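You operate a simulated robot arm through the tools that you are given. There is no shell and no other tool. Be economical: measure what you need, move in short steps, check, and stop when the job is done.

You run a simulated robot arm. Do the job below in one go: nothing can be reset, and whatever is moved stays where it is left.

## Task
Clamp the ochre block, press its gold leaf down and burnish it bright.
Fine: stop up to it, black knob at TIGHT; white pad first, then the polishing stone; both go back. Set down upright: polishing stone with green knob.

It is judged by the outcome, as a careful person would: the job done as asked, and still so three seconds after it is handed in. It fails if anything else is knocked over, pushed out of place, dropped, spilled or broken.

## Robot
A 7-joint arm with a two-finger parallel gripper, fixed in place. Base frame: the origin is at the foot of the arm, x ahead of it, y to its left, z up; the work surface is at about z = 0. Units: cm, degrees, N and s.
With the tool pointing down near the work surface it reaches from about 22 to 58 cm from the base axis. Its first joint turns from -66.0 to 66.0 degrees. Payload 2.5 kg.
The TCP is the grasp point between the finger pads, 2.3 cm short of the fingertips. In the tool frame z runs along the fingers and y along their closing line. Largest opening 9.4 cm; finger width 3.8, thickness 1; the body of the gripper, 5.4 by 9.6 cm, starts 3.9 cm behind the TCP.
Orientation is that of the tool frame in the base frame, as [roll, pitch, yaw] about the fixed x, y, z axes, in that order (R = Rz(yaw) Ry(pitch) Rx(roll)). With the fingers straight down and closing along the base's y, the tool's x points along the base's -x, its y along +y and its z along -z.

## Interface
- The arm moves only by the tool send_rows. Its argument "commands" is a list of rows, each a list of 3 entries, a list of its own where there are three numbers: the turn, a rotation vector about the base's x, y, z in degrees, then the shift along the base's x, y, z in mm, then the finger opening in mm, from 0 to 94. In form: [[[rx, ry, rz], [tx, ty, tz], hand], ...]. A call has 1 to 12 rows; each row is the pose to reach, as a shift and turn from the pose commanded when the call began. Each row takes 0.2 s and may step no farther than 5 cm and 8.6 degrees from the row before; otherwise, or with a gripper value out of range, the whole call is refused. A pose out of reach is approached as far as the arm can. The call stops where the force on the tool passes 40 N (or 10 N more than at its start, if that is more) or the arm is blocked; 0.2 s more then pass. Each finger travels about 10.8 cm/s and halts on what it meets, pressing with about 29 N; the grip force reading is that of the motor and also rises with nothing between the fingers. The clock runs only during rows and for 0.2 s after the last one: add rows that repeat a pose to give the fingers time. The reply holds the time, the measured pose of the TCP, the force on the tool along the base axes, the opening and the grip force, in the units named above and with some noise, with the torque about the TCP (base axes, N m) and any sound that the robot's microphone picked up, and new pictures: "show" is both (left out), scene, wrist or none.
- Cameras (640 x 400 px; columns grow to the right, rows downward): "scene" is fixed at [10.95, -39.7, 55.36]; the picture's right is [0.91, -0.41, 0.00], its down [-0.20, -0.44, -0.88] and it looks along [0.36, 0.80, -0.48] (base axes); focal length 341 px, centre (320, 200). "wrist" rides on the gripper at [8.6, 1.6, -7.4] in the tool frame; the picture's right is [-0.18, 0.98, 0.00], its down [-0.58, -0.11, -0.81] and it looks along [-0.79, -0.15, 0.59] (tool axes); focal length 243 px, centre (320, 200). There is no depth. A picture from a camera that has moved, and an enlarged one, comes with that camera's place and axes in the base frame and with its lens.
- zoom(camera, box): a new picture of the part [left, top, right, bottom] of that camera's present view, enlarged. The clock stands still meanwhile.
- hand_in(): hands the job in; it is judged then, once.

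Work in short steps. Places have to be worked out from the pictures, the camera data and where the tool is seen: move nearer, look again, correct. Check each grasp and each placing, and mend what went wrong. You have 120 turns and 200 pictures in all, those below and enlarged ones among them. Open the gripper and draw the arm clear of the work before you hand the job in, unless the task says otherwise; then end with one line.

The tools are called after ">>>" as a command line: name --argument value ..., lists and objects as JSON in quotes. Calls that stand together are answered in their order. send_rows: Moves the arm, as the interface text tells. Its arguments: {"type":"object","properties":{"commands":{"type":"array"},"show":{"type":"string","enum":["both","scene","wrist","none"]}},"required":["commands"]} The other tools are called the same way: zoom (camera, box) takes an enlarged picture of a part of a camera's view; hand_in () hands the job in.

At the start:

```text
time_s: 0.0
tcp_pos: [29.94, 12.51, 34.77]
tcp_rot: [-179.9, 0.0, 180.0]
force: [-0.3, -0.7, 0.3]
wrist_torque: [0.02, 0.02, 0.03]
gripper_width: 9.38
grip_force: 0.0
```

scene: 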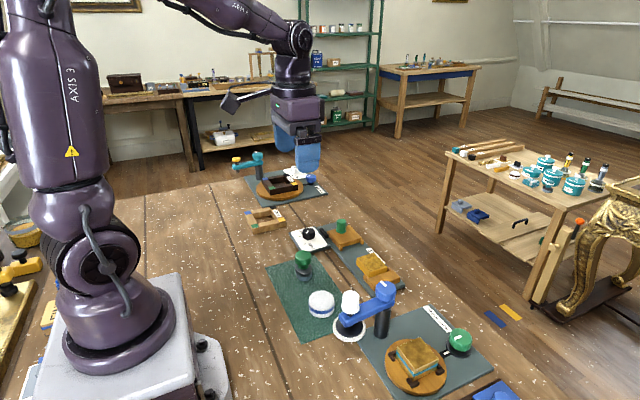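
wrist: 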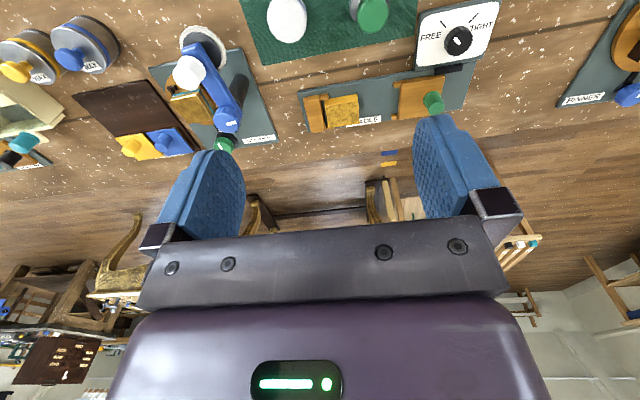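

I'll look closely at the work area before moving.

>>> zoom --camera "scene" --box '[240, 200, 420, 312]'

>>> zoom --camera "scene" --box '[320, 270, 520, 400]'

>>> zoom --camera "wrist" --box '[240, 0, 640, 160]'

>>> zoom --camera "wrist" --box '[0, 0, 300, 180]'

```text
3.56 times, centred on (330, 256) of scene
camera zoom: at [10.95, -39.7, 55.36], right [0.91, -0.41, 0.0], down [-0.2, -0.44, -0.88], along [0.36, 0.8, -0.48], focal length 1212 px, centre (284, 1)
```

zoom: 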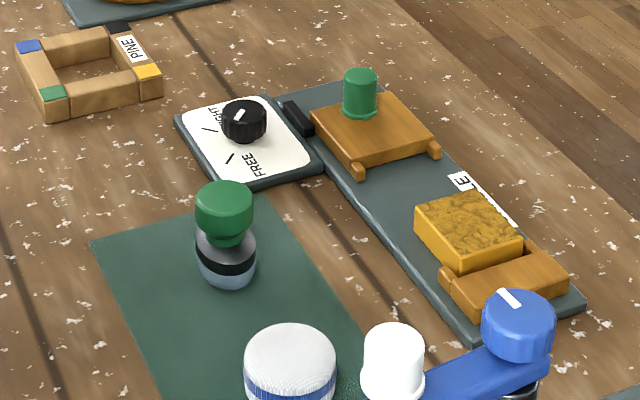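

```text
3.08 times, centred on (420, 335) of scene
camera zoom: at [10.95, -39.7, 55.36], right [0.91, -0.41, 0.0], down [-0.2, -0.44, -0.88], along [0.36, 0.8, -0.48], focal length 1049 px, centre (12, -215)
```

zoom: 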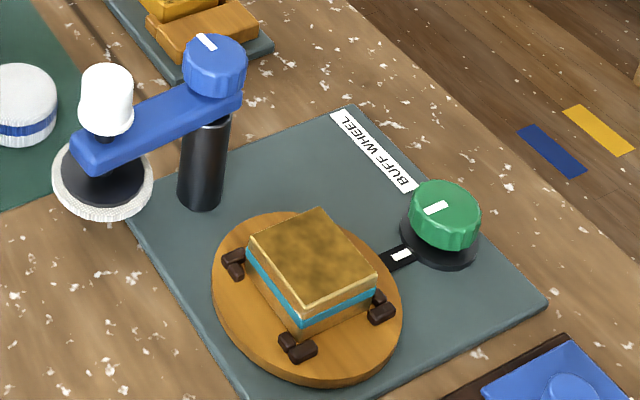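

```text
1.60 times, centred on (440, 80) of wrist
camera zoom: at [21.39, 14.22, 42.26], right [0.18, 0.98, 0.0], down [0.58, -0.11, 0.81], along [0.79, -0.15, -0.59], focal length 388 px, centre (128, 392)
```

zoom: 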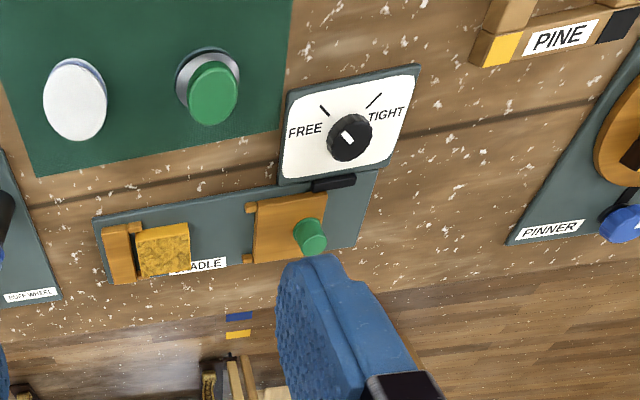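

```text
2.13 times, centred on (150, 90) of wrist
camera zoom: at [21.39, 14.22, 42.26], right [0.18, 0.98, 0.0], down [0.58, -0.11, 0.81], along [0.79, -0.15, -0.59], focal length 518 px, centre (683, 435)
```

zoom: 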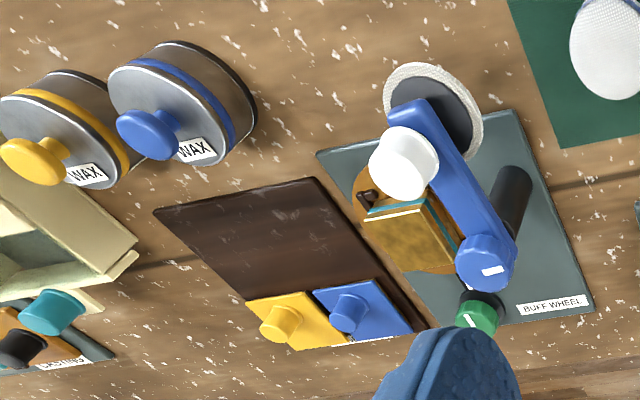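

Cradle with black FREE/TIGHT knob near (39.5, 31.5), stop's green knob near (48, 29), gold block near (47.5, 13), stone near (33, 19), pad near (32, 7.5). I'll move closer above the cradle for a better look.

>>> send_rows --commands '[[[0, 0, 0], [30, 30, -30], 94], [[0, 0, 0], [60, 60, -60], 94], [[0, 0, 0], [70, 90, -90], 94], [[0, 0, 0], [70, 110, -120], 94], [[0, 0, 0], [70, 110, -120], 94]]'

```text
refused: row 1 steps farther than a row can; nothing moved
```

Steps must be under 5 cm in total; I'm shortening them.

>>> send_rows --commands '[[[0, 0, 0], [20, 30, -30], 94], [[0, 0, 0], [40, 55, -60], 94], [[0, 0, 0], [60, 80, -90], 94], [[0, 0, 0], [70, 110, -120], 94], [[0, 0, 0], [70, 110, -120], 94]]'

```text
time_s: 1.2
tcp_pos: [37.09, 23.59, 22.87]
tcp_rot: [180.0, 0.0, -180.0]
force: [0.5, 0.5, -0.1]
wrist_torque: [-0.04, -0.03, 0.01]
gripper_width: 9.38
grip_force: 0.1
camera wrist: at [28.41, 25.27, 30.27], right [0.18, 0.98, 0.0], down [0.58, -0.11, 0.81], along [0.79, -0.15, -0.59], focal length 243 px, centre (320, 200)
```

scene: 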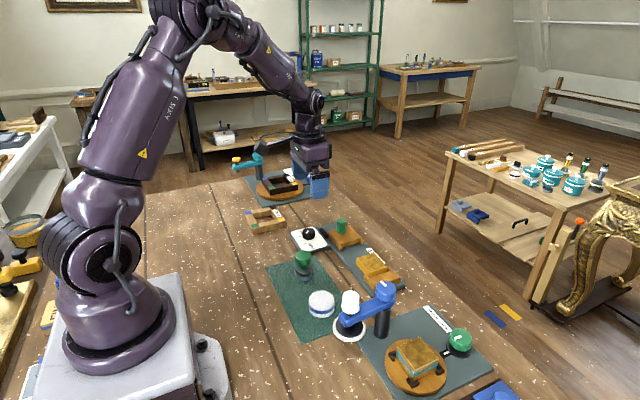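
wrist: 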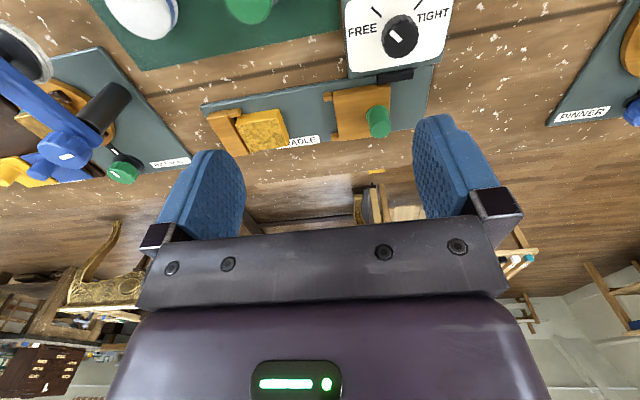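

>>> zoom --camera "wrist" --box '[190, 0, 470, 170]'

```text
2.29 times, centred on (330, 85) of wrist
camera zoom: at [28.41, 25.27, 30.27], right [0.18, 0.98, 0.0], down [0.58, -0.11, 0.81], along [0.79, -0.15, -0.59], focal length 555 px, centre (297, 463)
```

zoom: 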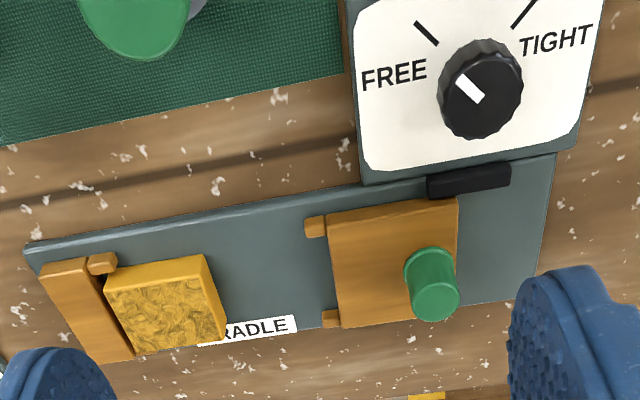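

Stop knob triangulates to (48.3, 29.05), top z ≈ 6, body top ≈ 3.4. I'll go above it at z≈11.

>>> send_rows --commands '[[[0, 0, 0], [30, 15, -30], 70], [[0, 0, 0], [60, 30, -60], 70], [[0, 0, 0], [90, 45, -90], 70], [[0, 0, 0], [112, 55, -115], 70], [[0, 0, 0], [112, 55, -115], 70]]'

```text
time_s: 2.4
tcp_pos: [48.12, 29.16, 11.31]
tcp_rot: [180.0, 0.0, 180.0]
force: [0.0, 0.7, -0.1]
wrist_torque: [0.0, -0.01, -0.02]
gripper_width: 7.01
grip_force: 0.0
camera wrist: at [39.53, 30.79, 18.72], right [0.18, 0.98, 0.0], down [0.58, -0.11, 0.81], along [0.79, -0.15, -0.59], focal length 243 px, centre (320, 200)
```

scene: 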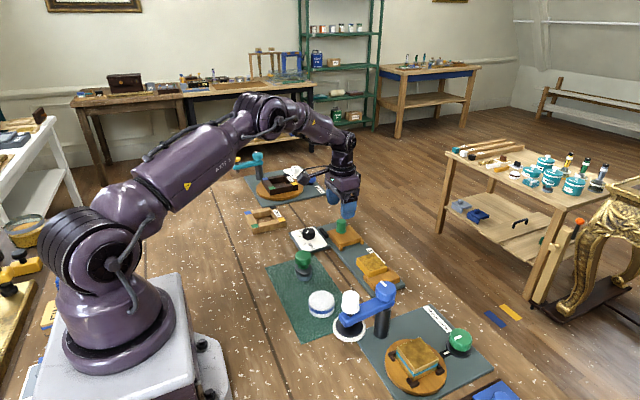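
wrist: 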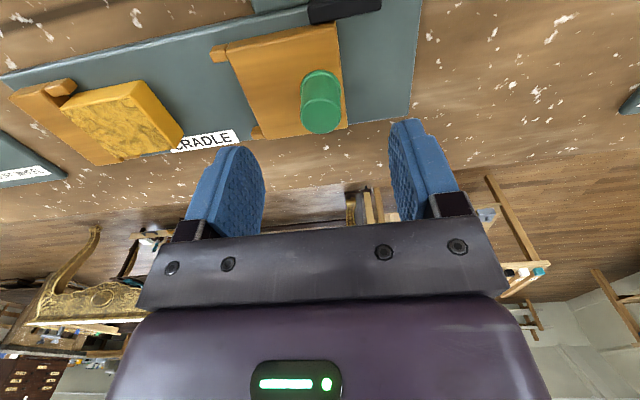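

Knob is centred between the fingers; descending to grip it.

>>> send_rows --commands '[[[0, 0, 0], [2, 1, -25], 70], [[0, 0, 0], [2, 1, -40], 70], [[0, 0, 0], [2, 1, -50], 70], [[0, 0, 0], [2, 1, -50], 20], [[0, 0, 0], [2, 1, -50], 20], [[0, 0, 0], [2, 1, -50], 20]]'

```text
time_s: 3.8
tcp_pos: [48.37, 29.13, 6.15]
tcp_rot: [-179.9, 0.0, 179.9]
force: [-2.2, -7.8, 3.2]
wrist_torque: [0.26, 0.19, -0.01]
gripper_width: 2.51
grip_force: 45.1
camera wrist: at [39.78, 30.8, 13.77], right [0.19, 0.98, 0.0], down [0.58, -0.11, 0.81], along [0.79, -0.15, -0.59], focal length 243 px, centre (320, 200)
```

scene: 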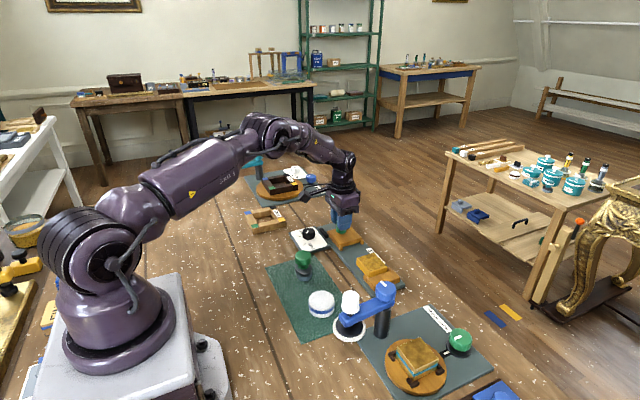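
wrist: 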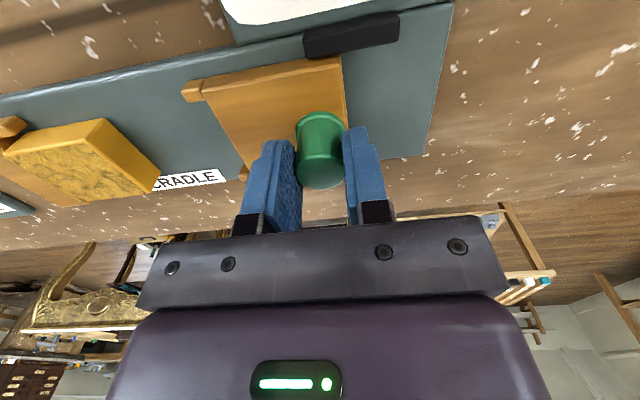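

Knob gripped (2.5 cm). Dragging the stop toward the block, first 3.5 cm, checking lateral force.

>>> send_rows --commands '[[[0, 0, 0], [0, -8, 0], 20], [[0, 0, 0], [0, -17, 0], 20], [[0, 0, 0], [0, -26, 0], 20], [[0, 0, 0], [0, -35, 0], 20]]' --show "wrist"

```text
time_s: 4.8
tcp_pos: [48.32, 25.75, 6.38]
tcp_rot: [180.0, -0.2, -180.0]
force: [-6.8, 1.1, 4.1]
wrist_torque: [-0.37, -0.29, 0.13]
gripper_width: 2.51
grip_force: 45.2
camera wrist: at [39.78, 27.36, 13.78], right [0.18, 0.98, 0.0], down [0.58, -0.11, 0.81], along [0.79, -0.15, -0.59], focal length 243 px, centre (320, 200)
```

wrist: 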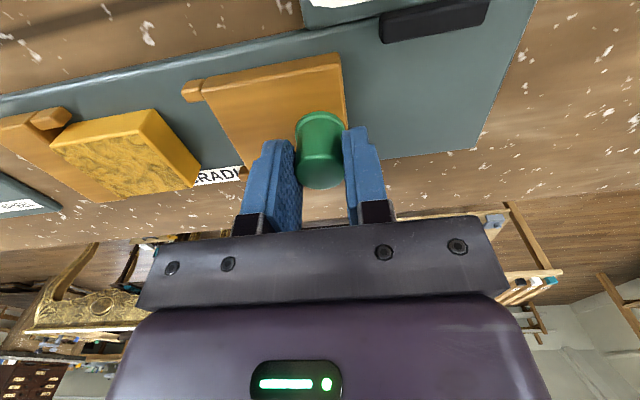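

Sliding freely; about 2 cm remain. Continuing in smaller steps.

>>> send_rows --commands '[[[0, 0, 0], [-1, -5, 0], 20], [[0, 0, 0], [-1, -10, 0], 20], [[0, 0, 0], [-1, -13, 0], 20], [[0, 0, 0], [-1, -13, 0], 20]]' --show "wrist"

```text
time_s: 5.8
tcp_pos: [48.39, 24.39, 6.33]
tcp_rot: [180.0, 0.1, 179.8]
force: [5.6, -1.5, -4.4]
wrist_torque: [0.36, -0.05, -0.05]
gripper_width: 2.49
grip_force: 45.5
camera wrist: at [39.75, 25.99, 13.75], right [0.19, 0.98, 0.0], down [0.58, -0.11, 0.81], along [0.79, -0.15, -0.59], focal length 243 px, centre (320, 200)
```

wrist: 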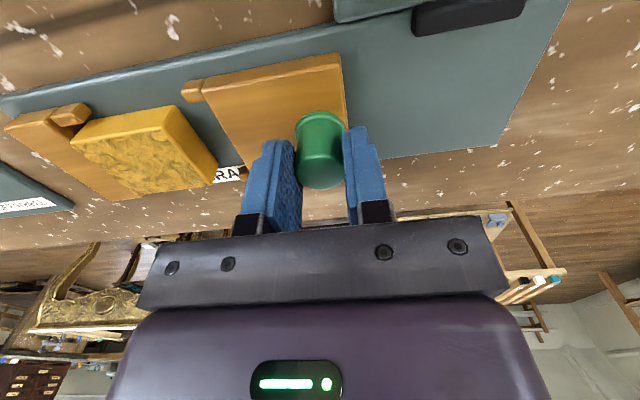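

>>> send_rows --commands '[[[0, 0, 0], [0, -3, 0], 20], [[0, 0, 0], [0, -6, 0], 20], [[0, 0, 0], [0, -6, 0], 20]]' --show "wrist"

>>> zoom --camera "scene" --box '[310, 210, 420, 300]'

```text
time_s: 6.6
tcp_pos: [48.28, 23.78, 6.33]
tcp_rot: [-179.9, 0.1, 179.9]
force: [12.7, -0.3, -9.8]
wrist_torque: [0.46, -0.35, 0.04]
gripper_width: 2.49
grip_force: 44.9
camera wrist: at [39.74, 25.38, 13.76], right [0.18, 0.98, 0.0], down [0.58, -0.11, 0.81], along [0.79, -0.15, -0.59], focal length 243 px, centre (320, 200)
```

wrist: 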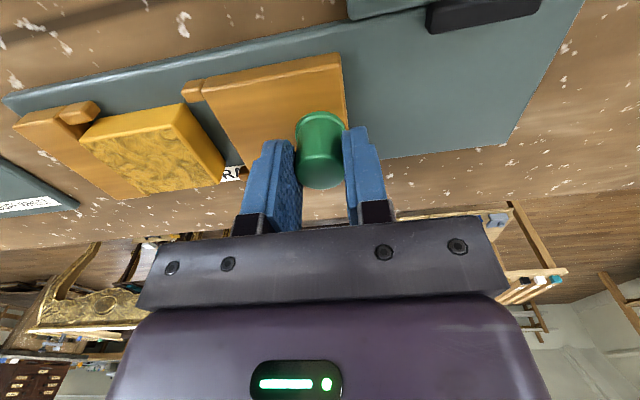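

```text
4.44 times, centred on (365, 255) of scene
camera zoom: at [10.95, -39.7, 55.36], right [0.91, -0.41, 0.0], down [-0.2, -0.44, -0.88], along [0.36, 0.8, -0.48], focal length 1515 px, centre (120, -44)
```

zoom: 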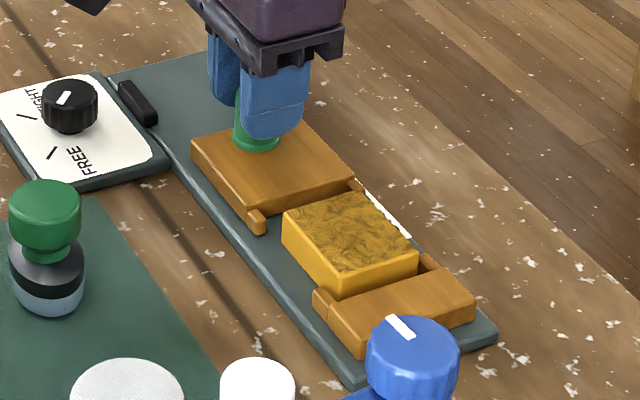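

The prongs straddle the block; about 1 cm remains. Restoring x by 1 mm and continuing gently.

>>> send_rows --commands '[[[0, 0, 0], [1, -2, 0], 20], [[0, 0, 0], [1, -4, 0], 20], [[0, 0, 0], [1, -6, 0], 20], [[0, 0, 0], [1, -6, 0], 20]]' --show "wrist"

>>> zoom --camera "scene" --box '[310, 210, 420, 300]'

```text
time_s: 7.6
tcp_pos: [48.46, 23.18, 6.34]
tcp_rot: [180.0, -0.1, 180.0]
force: [1.0, 0.0, 0.8]
wrist_torque: [-0.3, 0.16, -0.01]
gripper_width: 2.49
grip_force: 44.9
camera wrist: at [39.78, 24.81, 13.79], right [0.19, 0.98, 0.0], down [0.58, -0.11, 0.81], along [0.79, -0.15, -0.59], focal length 243 px, centre (320, 200)
```

wrist: 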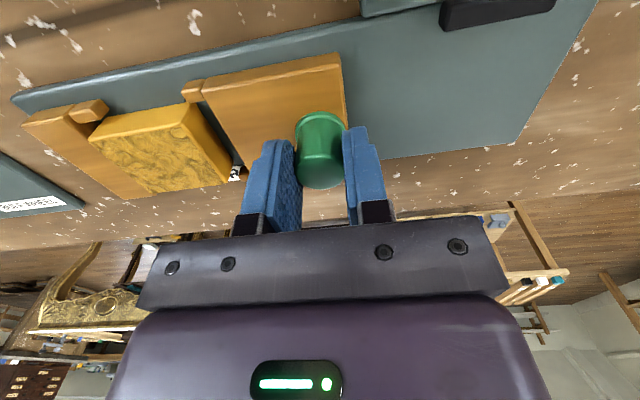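

```text
4.44 times, centred on (365, 255) of scene
camera zoom: at [10.95, -39.7, 55.36], right [0.91, -0.41, 0.0], down [-0.2, -0.44, -0.88], along [0.36, 0.8, -0.48], focal length 1515 px, centre (120, -44)
```

zoom: 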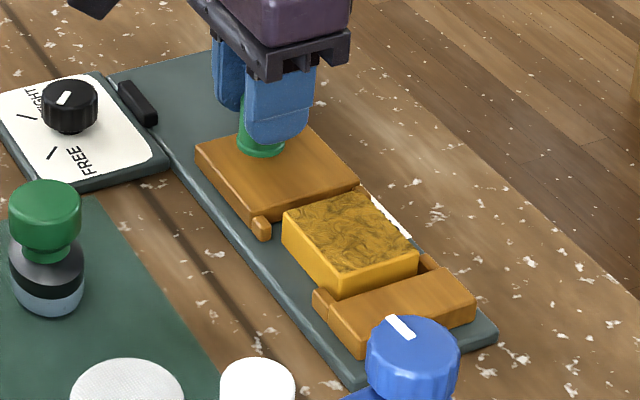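

Nearly there; advancing in 1.5 mm steps until the y force rises.

>>> send_rows --commands '[[[0, 0, 0], [0, -1.5, 0], 20], [[0, 0, 0], [0, -3, 0], 20], [[0, 0, 0], [0, -4, 0], 20], [[0, 0, 0], [0, -4, 0], 20]]' --show "none"

>>> zoom --camera "scene" --box '[330, 220, 410, 290]'

```text
time_s: 8.6
tcp_pos: [48.34, 22.77, 6.29]
tcp_rot: [-180.0, 0.1, -179.9]
force: [-5.0, 0.6, 4.2]
wrist_torque: [-0.3, -0.11, 0.02]
gripper_width: 2.51
grip_force: 45.0
```

```text
5.71 times, centred on (370, 255) of scene
camera zoom: at [10.95, -39.7, 55.36], right [0.91, -0.41, 0.0], down [-0.2, -0.44, -0.88], along [0.36, 0.8, -0.48], focal length 1948 px, centre (34, -114)
```

zoom: 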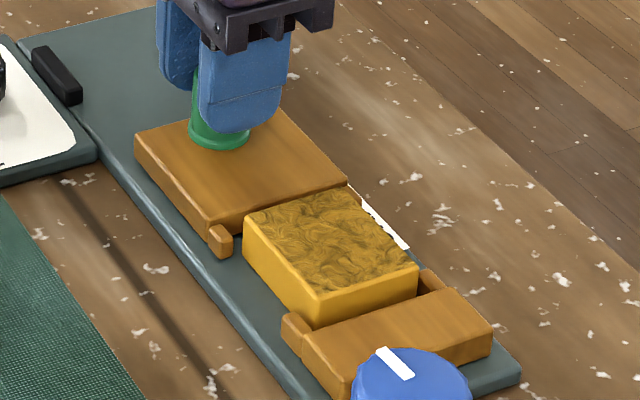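

>>> send_rows --commands '[[[0, 0, 0], [0, -1.5, 0], 20], [[0, 0, 0], [0, -3, 0], 20], [[0, 0, 0], [0, -4.5, 0], 20], [[0, 0, 0], [0, -4.5, 0], 20]]' --show "wrist"

>>> zoom --camera "scene" --box '[330, 220, 410, 290]'

```text
time_s: 9.6
tcp_pos: [48.38, 22.36, 6.32]
tcp_rot: [-179.9, -0.1, 180.0]
force: [-9.0, 0.5, 7.7]
wrist_torque: [-0.34, 0.09, 0.09]
gripper_width: 2.48
grip_force: 45.0
camera wrist: at [39.77, 23.96, 13.78], right [0.18, 0.98, 0.0], down [0.58, -0.11, 0.81], along [0.79, -0.15, -0.59], focal length 243 px, centre (320, 200)
```

wrist: 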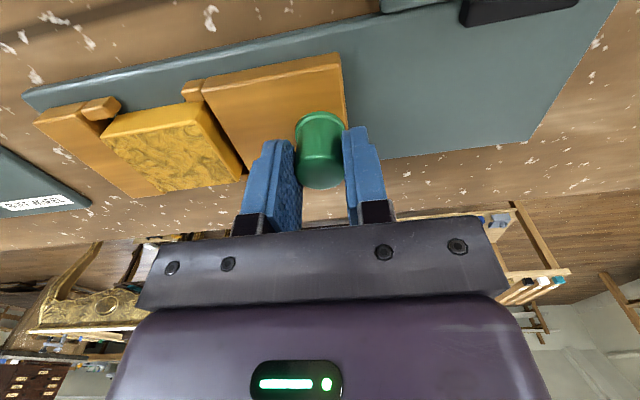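

```text
5.71 times, centred on (370, 255) of scene
camera zoom: at [10.94, -39.7, 55.36], right [0.91, -0.41, 0.0], down [-0.2, -0.44, -0.88], along [0.36, 0.8, -0.48], focal length 1948 px, centre (34, -114)
```

zoom: 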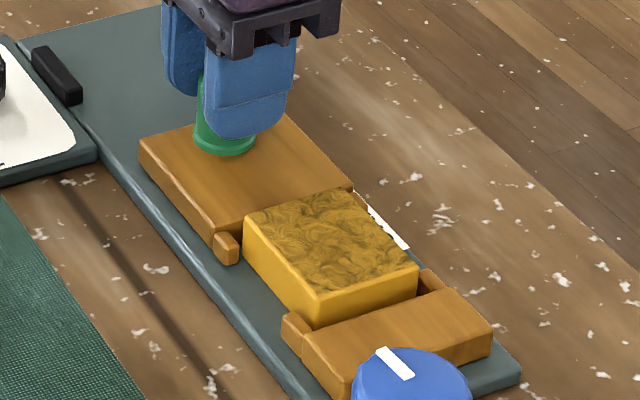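

>>> send_rows --commands '[[[0, 0, 0], [-0.5, -1.5, 0], 20], [[0, 0, 0], [-0.5, -3, 0], 20], [[0, 0, 0], [-0.5, -4.5, 0], 20], [[0, 0, 0], [-0.5, -6, 0], 20], [[0, 0, 0], [-0.5, -6, 0], 20]]' --show "wrist"

>>> zoom --camera "scene" --box '[330, 220, 410, 290]'

```text
time_s: 10.8
tcp_pos: [48.36, 21.68, 6.39]
tcp_rot: [180.0, 0.1, 180.0]
force: [-0.8, 0.6, 4.7]
wrist_torque: [-0.33, -0.11, 0.01]
gripper_width: 2.47
grip_force: 45.1
camera wrist: at [39.75, 23.36, 13.76], right [0.18, 0.98, 0.0], down [0.58, -0.11, 0.81], along [0.79, -0.15, -0.59], focal length 243 px, centre (320, 200)
```

wrist: 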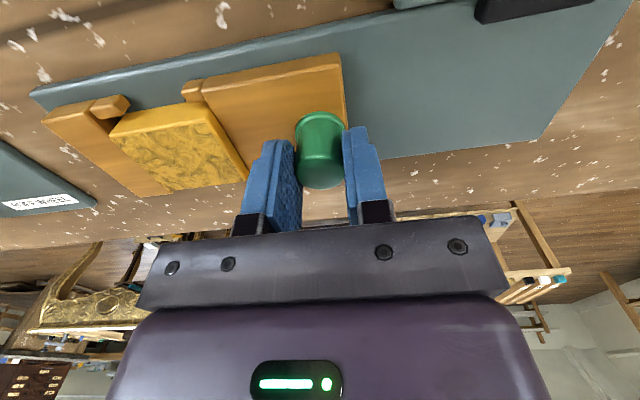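

```text
5.71 times, centred on (370, 255) of scene
camera zoom: at [10.95, -39.7, 55.36], right [0.91, -0.41, 0.0], down [-0.2, -0.44, -0.88], along [0.36, 0.8, -0.48], focal length 1948 px, centre (34, -114)
```

zoom: 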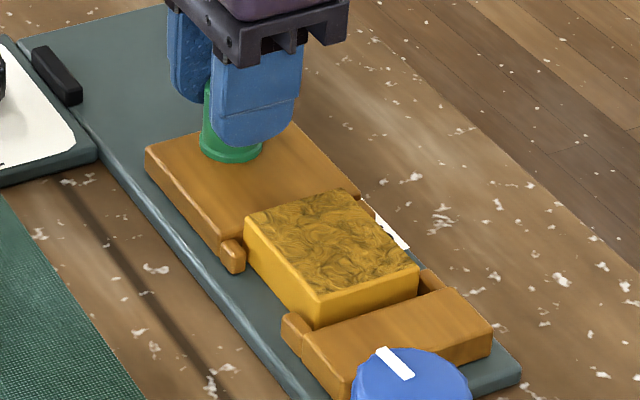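

>>> send_rows --commands '[[[0, 0, 0], [0, -1.5, 0], 20], [[0, 0, 0], [0, -3, 0], 20], [[0, 0, 0], [0, -4, 0], 20], [[0, 0, 0], [0, -4, 0], 20]]' --show "none"

>>> zoom --camera "scene" --box '[330, 220, 410, 290]'

>>> zoom --camera "wrist" --box '[40, 50, 360, 220]'

```text
time_s: 11.8
tcp_pos: [48.35, 21.37, 6.3]
tcp_rot: [180.0, 0.1, 179.9]
force: [5.3, -0.6, -5.1]
wrist_torque: [0.35, -0.35, 0.06]
gripper_width: 2.49
grip_force: 45.3
```

```text
5.71 times, centred on (370, 255) of scene
camera zoom: at [10.95, -39.7, 55.36], right [0.91, -0.41, 0.0], down [-0.2, -0.44, -0.88], along [0.36, 0.8, -0.48], focal length 1948 px, centre (34, -114)
```

zoom: 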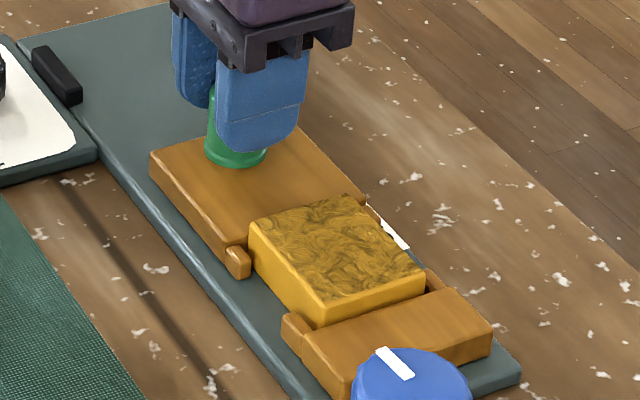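

```text
2.00 times, centred on (200, 135) of wrist
camera zoom: at [39.75, 22.93, 13.76], right [0.19, 0.98, 0.0], down [0.58, -0.11, 0.81], along [0.79, -0.15, -0.59], focal length 485 px, centre (560, 330)
```

zoom: 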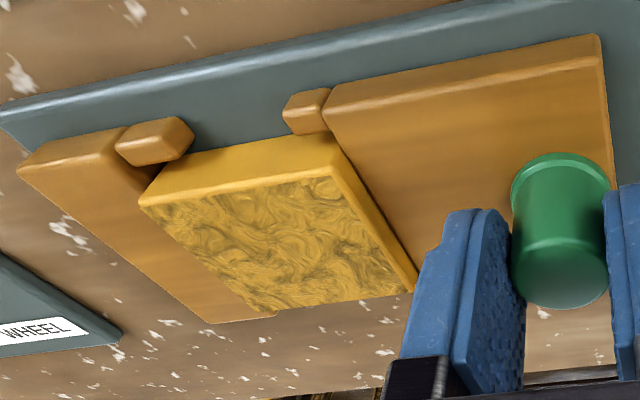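

The stop now touches and moves the block; a small gap to the fixed jaw remains. Continuing until it's seated.

>>> send_rows --commands '[[[0, 0, 0], [0.3, -1.5, 0], 20], [[0, 0, 0], [0.3, -3, 0], 20], [[0, 0, 0], [0.3, -4.5, 0], 20], [[0, 0, 0], [0.3, -6, 0], 20], [[0, 0, 0], [0.3, -6, 0], 20]]' --show "none"

>>> zoom --camera "scene" --box '[330, 220, 410, 290]'

>>> zoom --camera "wrist" --box '[40, 50, 360, 220]'

```text
time_s: 13.0
tcp_pos: [48.31, 21.1, 6.34]
tcp_rot: [179.8, 0.1, -179.9]
force: [14.3, 26.4, -16.6]
wrist_torque: [-0.03, 0.06, -0.05]
gripper_width: 2.5
grip_force: 44.7
```

```text
5.71 times, centred on (370, 255) of scene
camera zoom: at [10.96, -39.7, 55.36], right [0.91, -0.41, 0.0], down [-0.2, -0.44, -0.88], along [0.36, 0.8, -0.48], focal length 1948 px, centre (34, -114)
```

zoom: 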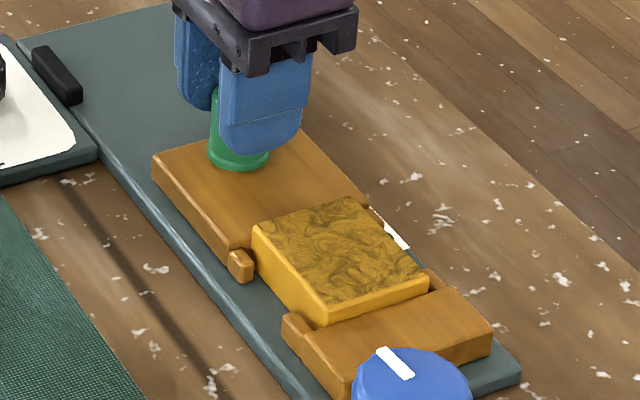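

```text
2.00 times, centred on (200, 135) of wrist
camera zoom: at [39.73, 22.59, 13.77], right [0.18, 0.98, 0.01], down [0.58, -0.11, 0.81], along [0.79, -0.14, -0.59], focal length 485 px, centre (560, 330)
```

zoom: 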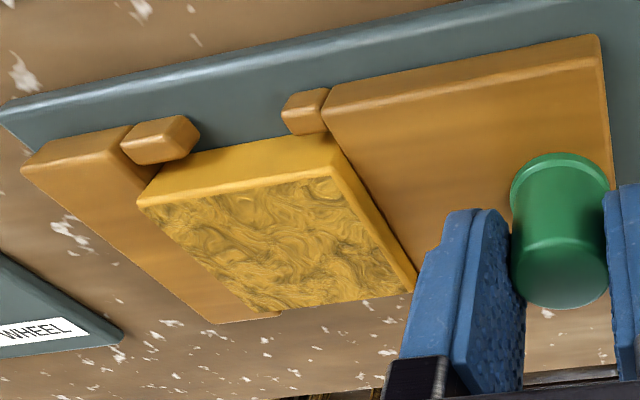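

Block is seated between jaw and stop (26 N). I'll relax, open slightly and rise.

>>> send_rows --commands '[[[0, 0, 0], [0, 2.5, 0], 20], [[0, 0, 0], [0, 2.5, 0], 36], [[0, 0, 0], [0, 2.5, 0], 36], [[0, 0, 0], [0, 2.5, 20], 36], [[0, 0, 0], [0, 2.5, 60], 36], [[0, 0, 0], [0, 2.5, 60], 36]]'

>>> zoom --camera "scene" --box '[280, 210, 400, 290]'

```text
time_s: 14.4
tcp_pos: [48.3, 21.02, 12.35]
tcp_rot: [180.0, 0.1, -180.0]
force: [0.3, 0.4, -1.0]
wrist_torque: [-0.04, 0.03, 0.0]
gripper_width: 3.61
grip_force: 0.0
camera wrist: at [39.73, 22.61, 19.8], right [0.18, 0.98, 0.0], down [0.58, -0.11, 0.81], along [0.79, -0.15, -0.59], focal length 243 px, centre (320, 200)
```

scene: 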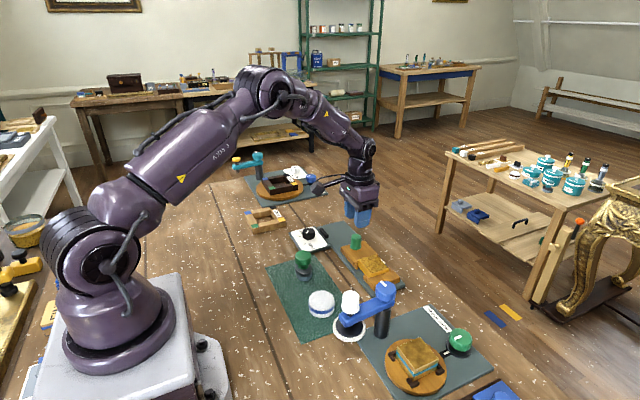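
wrist: 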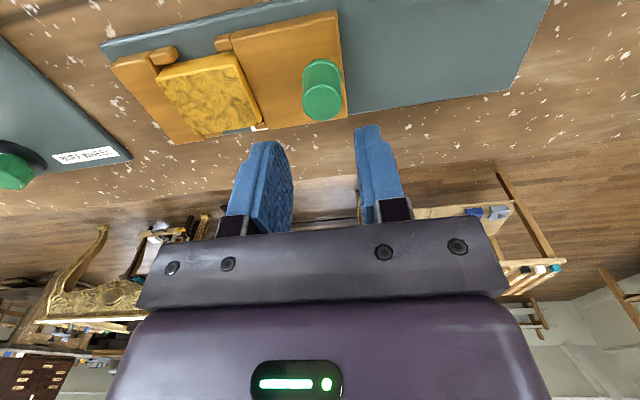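

```text
5.00 times, centred on (340, 250) of scene
camera zoom: at [10.95, -39.7, 55.36], right [0.91, -0.41, 0.0], down [-0.2, -0.44, -0.88], along [0.36, 0.8, -0.48], focal length 1705 px, centre (220, -50)
```

zoom: 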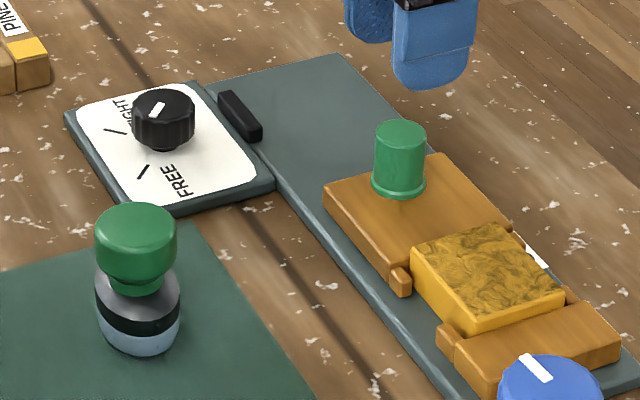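

Clamp slid. Next: above the black knob (≈39.45, 31.2, top z≈4), with gripper yawed +45° so it can turn −90° from FREE to TIGHT.

>>> send_rows --commands '[[[0, 0, 7.5], [-15, 17, 0], 60], [[0, 0, 15], [-30, 34, 0], 60], [[0, 0, 22.5], [-45, 51, 0], 60], [[0, 0, 30], [-60, 68, 0], 60], [[0, 0, 37.5], [-75, 85, 0], 60], [[0, 0, 45], [-88.5, 102, 0], 60], [[0, 0, 45], [-88.5, 102, 0], 60]]'

```text
time_s: 16.0
tcp_pos: [39.55, 31.3, 12.3]
tcp_rot: [180.0, 0.1, -134.8]
force: [-0.5, 0.1, 0.5]
wrist_torque: [-0.03, -0.01, -0.02]
gripper_width: 5.99
grip_force: 0.1
camera wrist: at [32.32, 26.26, 19.74], right [-0.57, 0.82, 0.0], down [0.49, 0.33, 0.81], along [0.66, 0.46, -0.59], focal length 243 px, centre (320, 200)
```

scene: 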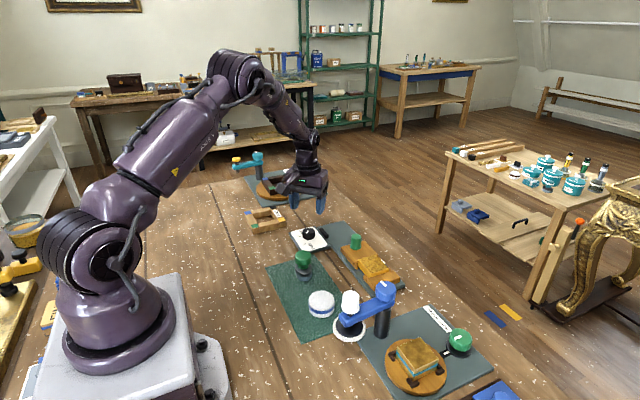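
wrist: 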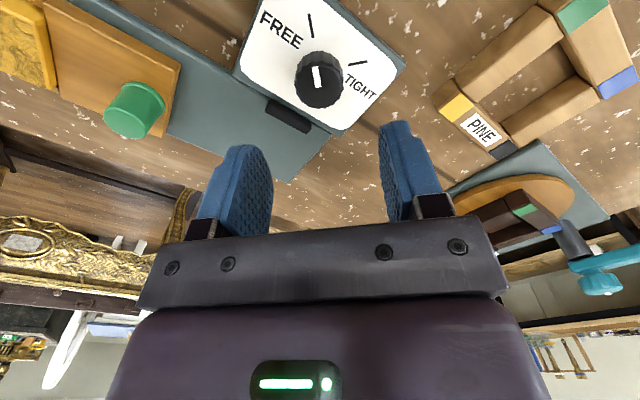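

Knob at (39.5, 31.2) confirmed. Descending and gripping.

>>> send_rows --commands '[[[0, 0, 0], [0, -1, -40], 60], [[0, 0, 0], [0, -1, -65], 60], [[0, 0, 0], [0, -1, -81], 60], [[0, 0, 0], [0, -1, -81], 20], [[0, 0, 0], [0, -1, -81], 20], [[0, 0, 0], [0, -1, -81], 20]]' --show "wrist"

```text
time_s: 17.4
tcp_pos: [39.57, 31.04, 4.22]
tcp_rot: [180.0, 0.0, -135.0]
force: [2.2, 0.5, -3.7]
wrist_torque: [-0.06, 0.31, -0.03]
gripper_width: 3.35
grip_force: 45.3
camera wrist: at [32.3, 26.13, 11.65], right [-0.56, 0.83, 0.0], down [0.49, 0.33, 0.81], along [0.67, 0.45, -0.59], focal length 243 px, centre (320, 200)
```

wrist: 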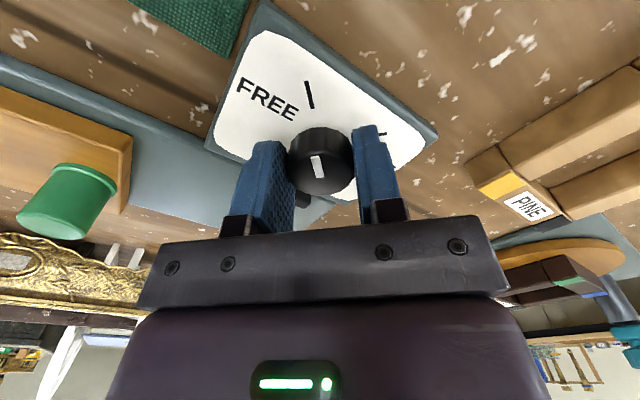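

Gripped (3.35 cm). Turning −90° in 8° steps.

>>> send_rows --commands '[[[0, 0, -8], [0, 0, 0], 20], [[0, 0, -16], [0, 0, 0], 20], [[0, 0, -24], [0, 0, 0], 20], [[0, 0, -32], [0, 0, 0], 20], [[0, 0, -40], [0, 0, 0], 20], [[0, 0, -48], [0, 0, 0], 20], [[0, 0, -56], [0, 0, 0], 20], [[0, 0, -64], [0, 0, 0], 20], [[0, 0, -72], [0, 0, 0], 20], [[0, 0, -80], [0, 0, 0], 20], [[0, 0, -88], [0, 0, 0], 20], [[0, 0, -90], [0, 0, 0], 20]]'

>>> zoom --camera "wrist" --box '[200, 0, 520, 220]'

```text
time_s: 19.2
tcp_pos: [39.41, 31.3, 4.21]
tcp_rot: [179.8, 0.0, 162.9]
force: [4.7, 3.7, -1.9]
wrist_torque: [-0.5, 0.51, -0.01]
gripper_width: 3.37
grip_force: 44.8
stopped in row 8: the force on the tool passed its limit at 41 N (the readings are from after the stop); the commanded pose is now the measured one
camera wrist: at [31.68, 35.39, 11.67], right [0.46, 0.89, 0.01], down [0.52, -0.28, 0.81], along [0.72, -0.37, -0.59], focal length 243 px, centre (320, 200)
```

scene: 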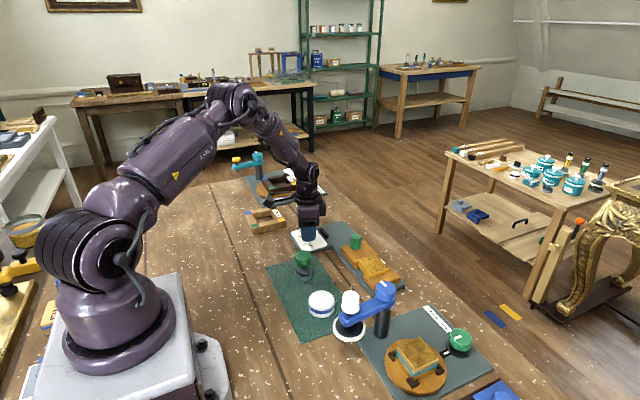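
wrist: 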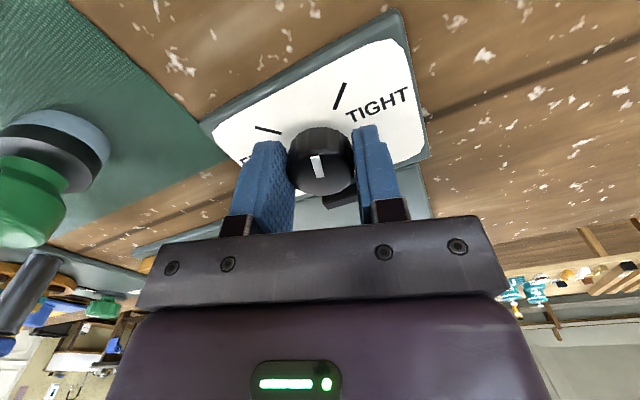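

```text
1.82 times, centred on (360, 110) of wrist
camera zoom: at [31.68, 35.39, 11.67], right [0.46, 0.89, 0.01], down [0.52, -0.28, 0.81], along [0.72, -0.37, -0.59], focal length 441 px, centre (247, 364)
```

zoom: 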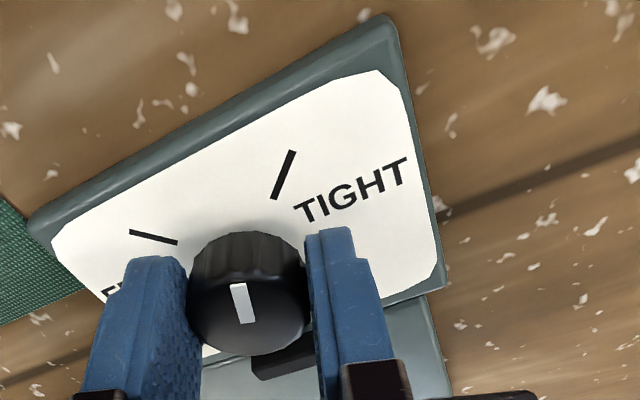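

Turned 62°, then a lateral force from off-axis rotation stopped it; now relaxed. Continuing another 28°.

>>> send_rows --commands '[[[0, 0, -7], [-0.3, 0.3, 0], 20], [[0, 0, -14], [-0.6, 0.3, 0], 20], [[0, 0, -21], [-0.8, 0.3, 0], 20], [[0, 0, -28], [-1, 0.3, 0], 20], [[0, 0, -28], [-1, 0.3, 0], 20]]' --show "none"

>>> zoom --camera "wrist" --box '[200, 0, 520, 220]'

```text
time_s: 20.1
tcp_pos: [39.61, 31.53, 4.27]
tcp_rot: [179.3, 0.2, 139.1]
force: [4.1, 3.4, -3.0]
wrist_torque: [-0.49, 0.66, 0.03]
gripper_width: 3.4
grip_force: 45.5
stopped in row 4: the force on the tool passed its limit at 42 N (the readings are from after the stop); the commanded pose is now the measured one
```

```text
1.82 times, centred on (360, 110) of wrist
camera zoom: at [33.98, 38.28, 11.66], right [0.78, 0.62, 0.01], down [0.36, -0.47, 0.81], along [0.51, -0.63, -0.59], focal length 441 px, centre (247, 364)
```

zoom: 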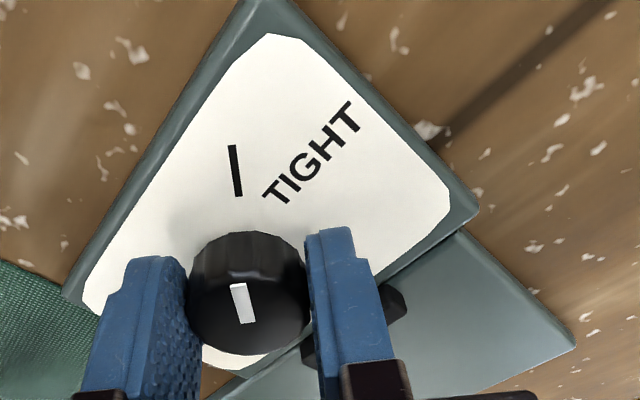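

Pointer is nearly on the TIGHT tick. Adding the last few degrees, then releasing.

>>> send_rows --commands '[[[0, 0, -3], [0, 0, 0], 20], [[0, 0, -6], [0, 0, 0], 20], [[0, 0, -6], [0, 0, 0], 20], [[0, 0, -6], [0, 0, 0], 60], [[0, 0, -6], [0, 0, 0], 60], [[0, 0, -6], [0, 0, 30], 60], [[0, 0, -6], [0, 0, 75], 60], [[0, 0, -6], [0, 0, 75], 60]]'

>>> zoom --camera "wrist" --box '[220, 0, 460, 160]'

>>> zoom --camera "scene" --box '[280, 210, 400, 290]'

```text
time_s: 21.9
tcp_pos: [39.37, 31.4, 11.66]
tcp_rot: [179.4, 0.2, 133.1]
force: [0.1, -0.1, 0.1]
wrist_torque: [0.0, 0.0, 0.0]
gripper_width: 5.99
grip_force: 0.1
camera wrist: at [34.65, 38.75, 19.14], right [0.84, 0.54, 0.01], down [0.31, -0.5, 0.81], along [0.44, -0.68, -0.59], focal length 243 px, centre (320, 200)
```

scene: 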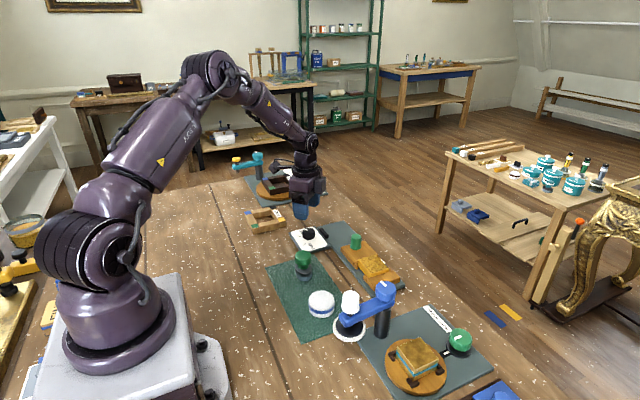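
wrist: 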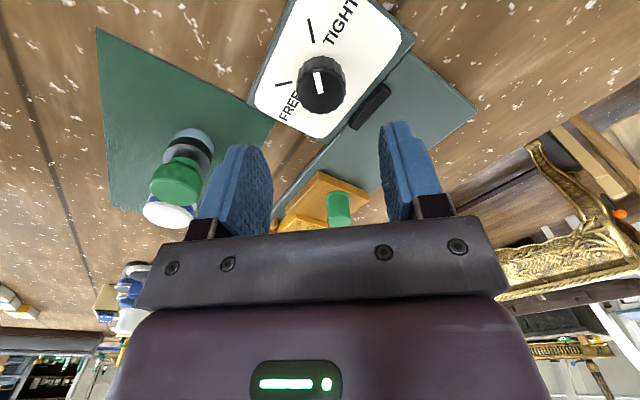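

```text
2.50 times, centred on (340, 80) of wrist
camera zoom: at [34.65, 38.75, 19.14], right [0.84, 0.54, 0.01], down [0.31, -0.5, 0.81], along [0.44, -0.68, -0.59], focal length 606 px, centre (270, 500)
```

zoom: 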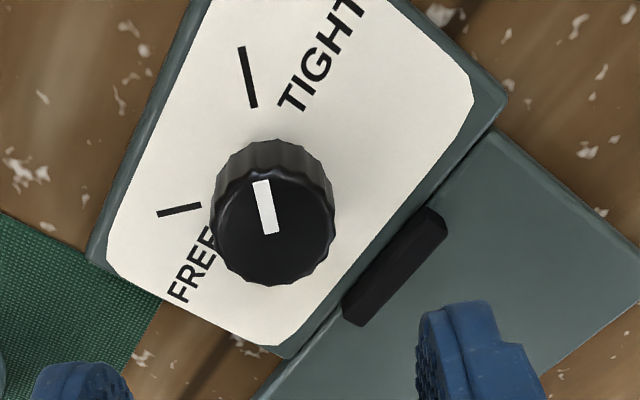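

```text
5.00 times, centred on (340, 250) of scene
camera zoom: at [10.95, -39.7, 55.36], right [0.91, -0.41, 0.0], down [-0.2, -0.44, -0.88], along [0.36, 0.8, -0.48], focal length 1705 px, centre (220, -50)
```

zoom: 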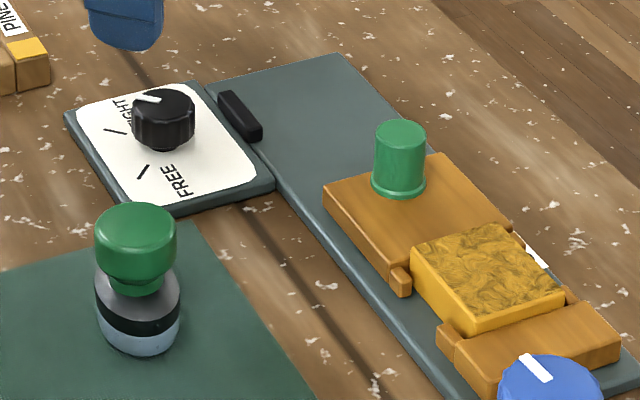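

Pointer matches the TIGHT tick. Now moving up and over the white pad, returning yaw to neutral.

>>> send_rows --commands '[[[0, 0, 7], [-10, -30, 25], 60], [[0, 0, 14], [-20, -65, 50], 60], [[0, 0, 21], [-32, -100, 75], 80], [[0, 0, 28], [-44, -135, 85], 80], [[0, 0, 35], [-56, -170, 85], 80], [[0, 0, 42], [-68, -205, 85], 80], [[0, 0, 47], [-74, -237, 85], 80], [[0, 0, 47], [-74, -237, 85], 80]]'

>>> zoom --camera "wrist" --box '[100, 0, 540, 220]'

>>> zoom --camera "scene" --box '[270, 240, 410, 345]'

```text
time_s: 23.7
tcp_pos: [32.08, 7.82, 20.0]
tcp_rot: [179.4, 0.2, -179.8]
force: [0.6, 0.3, 0.2]
wrist_torque: [-0.01, 0.01, -0.05]
gripper_width: 8.01
grip_force: 0.0
camera wrist: at [23.44, 9.24, 27.59], right [0.18, 0.98, 0.01], down [0.58, -0.12, 0.81], along [0.79, -0.14, -0.59], focal length 243 px, centre (320, 200)
```

scene: 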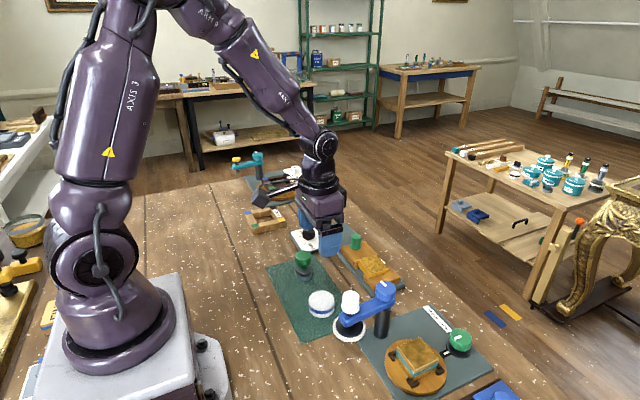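
wrist: 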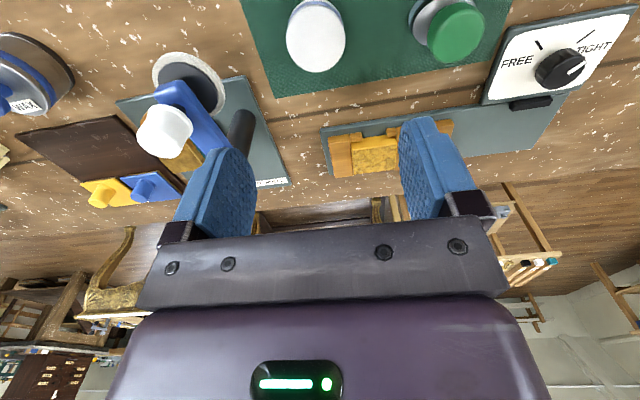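

```text
1.45 times, centred on (320, 110) of wrist
camera zoom: at [23.44, 9.24, 27.59], right [0.18, 0.98, 0.01], down [0.58, -0.12, 0.81], along [0.79, -0.14, -0.59], focal length 353 px, centre (320, 331)
```

zoom: 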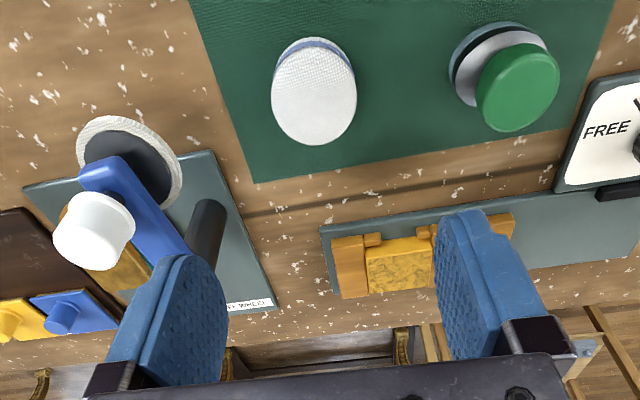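

```text
3.81 times, centred on (340, 292) of scene
camera zoom: at [10.95, -39.7, 55.36], right [0.91, -0.41, 0.0], down [-0.2, -0.44, -0.88], along [0.36, 0.8, -0.48], focal length 1299 px, centre (244, -152)
```

zoom: 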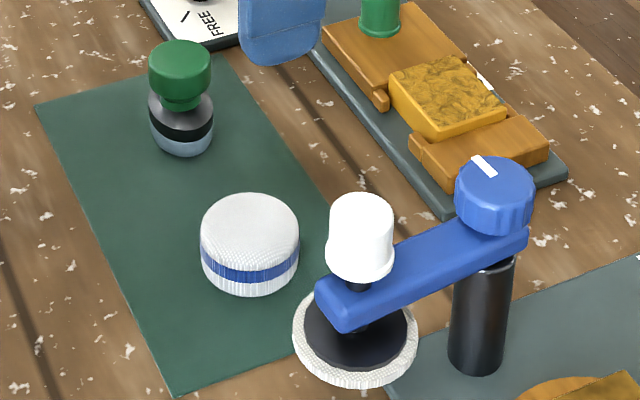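

Pad: ~5.3 cm diameter, ~3 cm tall at about (32.6, 7.6). Buff wheel handle near (32.8, −3.7) is clear. Descending partway to check centring.

>>> send_rows --commands '[[[0, 0, 0], [2, -1, -40], 80], [[0, 0, 0], [4, -2, -80], 80], [[0, 0, 0], [5, -2, -110], 80], [[0, 0, 0], [5, -2, -110], 80]]'

```text
time_s: 24.7
tcp_pos: [32.58, 7.48, 9.16]
tcp_rot: [179.3, 0.2, -179.9]
force: [0.3, -0.3, 0.4]
wrist_torque: [0.02, 0.01, 0.0]
gripper_width: 7.99
grip_force: 0.1
camera wrist: at [23.99, 9.08, 16.57], right [0.18, 0.98, 0.01], down [0.58, -0.12, 0.81], along [0.79, -0.14, -0.59], focal length 243 px, centre (320, 200)
```

scene: 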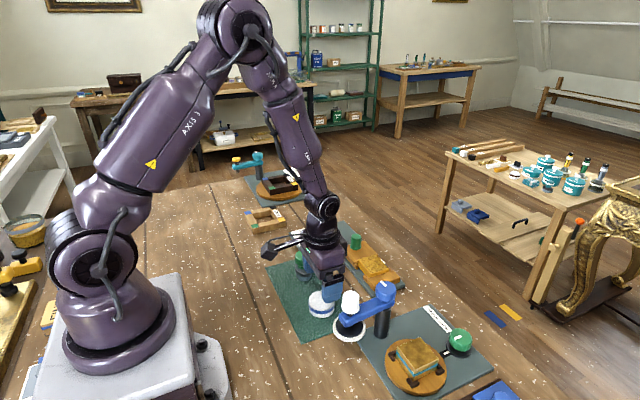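
wrist: 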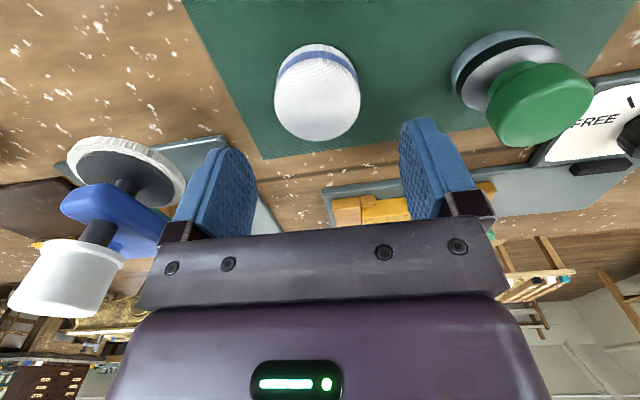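

Fixing the 0.7° leftover tilt, descending to z≈3.6 and closing on the pad.

>>> send_rows --commands '[[[-0.7, 0, 0], [-3, 1, -25], 80], [[-0.7, 0, 0], [-4, 1, -45], 80], [[-0.7, 0, 0], [-4, 1, -56], 80], [[-0.7, 0, 0], [-4, 1, -56], 40], [[-0.7, 0, 0], [-4, 1, -56], 40], [[-0.7, 0, 0], [-4, 1, -56], 40]]'

```text
time_s: 26.1
tcp_pos: [32.21, 7.7, 3.59]
tcp_rot: [180.0, 0.2, -180.0]
force: [0.2, 0.8, -0.3]
wrist_torque: [-0.02, 0.01, 0.01]
gripper_width: 5.22
grip_force: 29.0
camera wrist: at [23.55, 9.29, 10.98], right [0.18, 0.98, 0.0], down [0.58, -0.11, 0.81], along [0.79, -0.15, -0.59], focal length 243 px, centre (320, 200)
```

scene: 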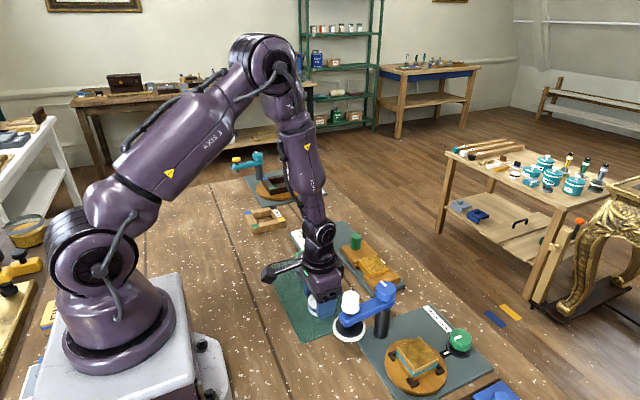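
wrist: 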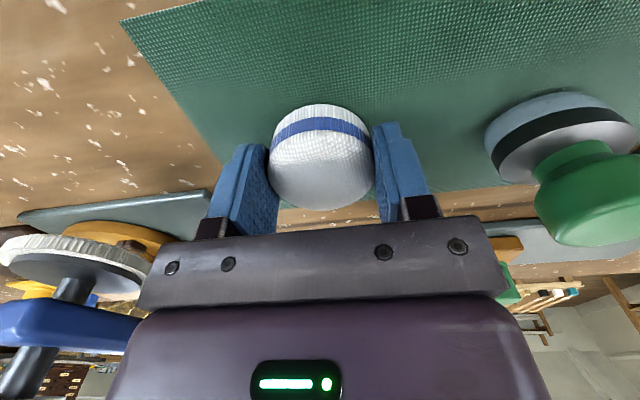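

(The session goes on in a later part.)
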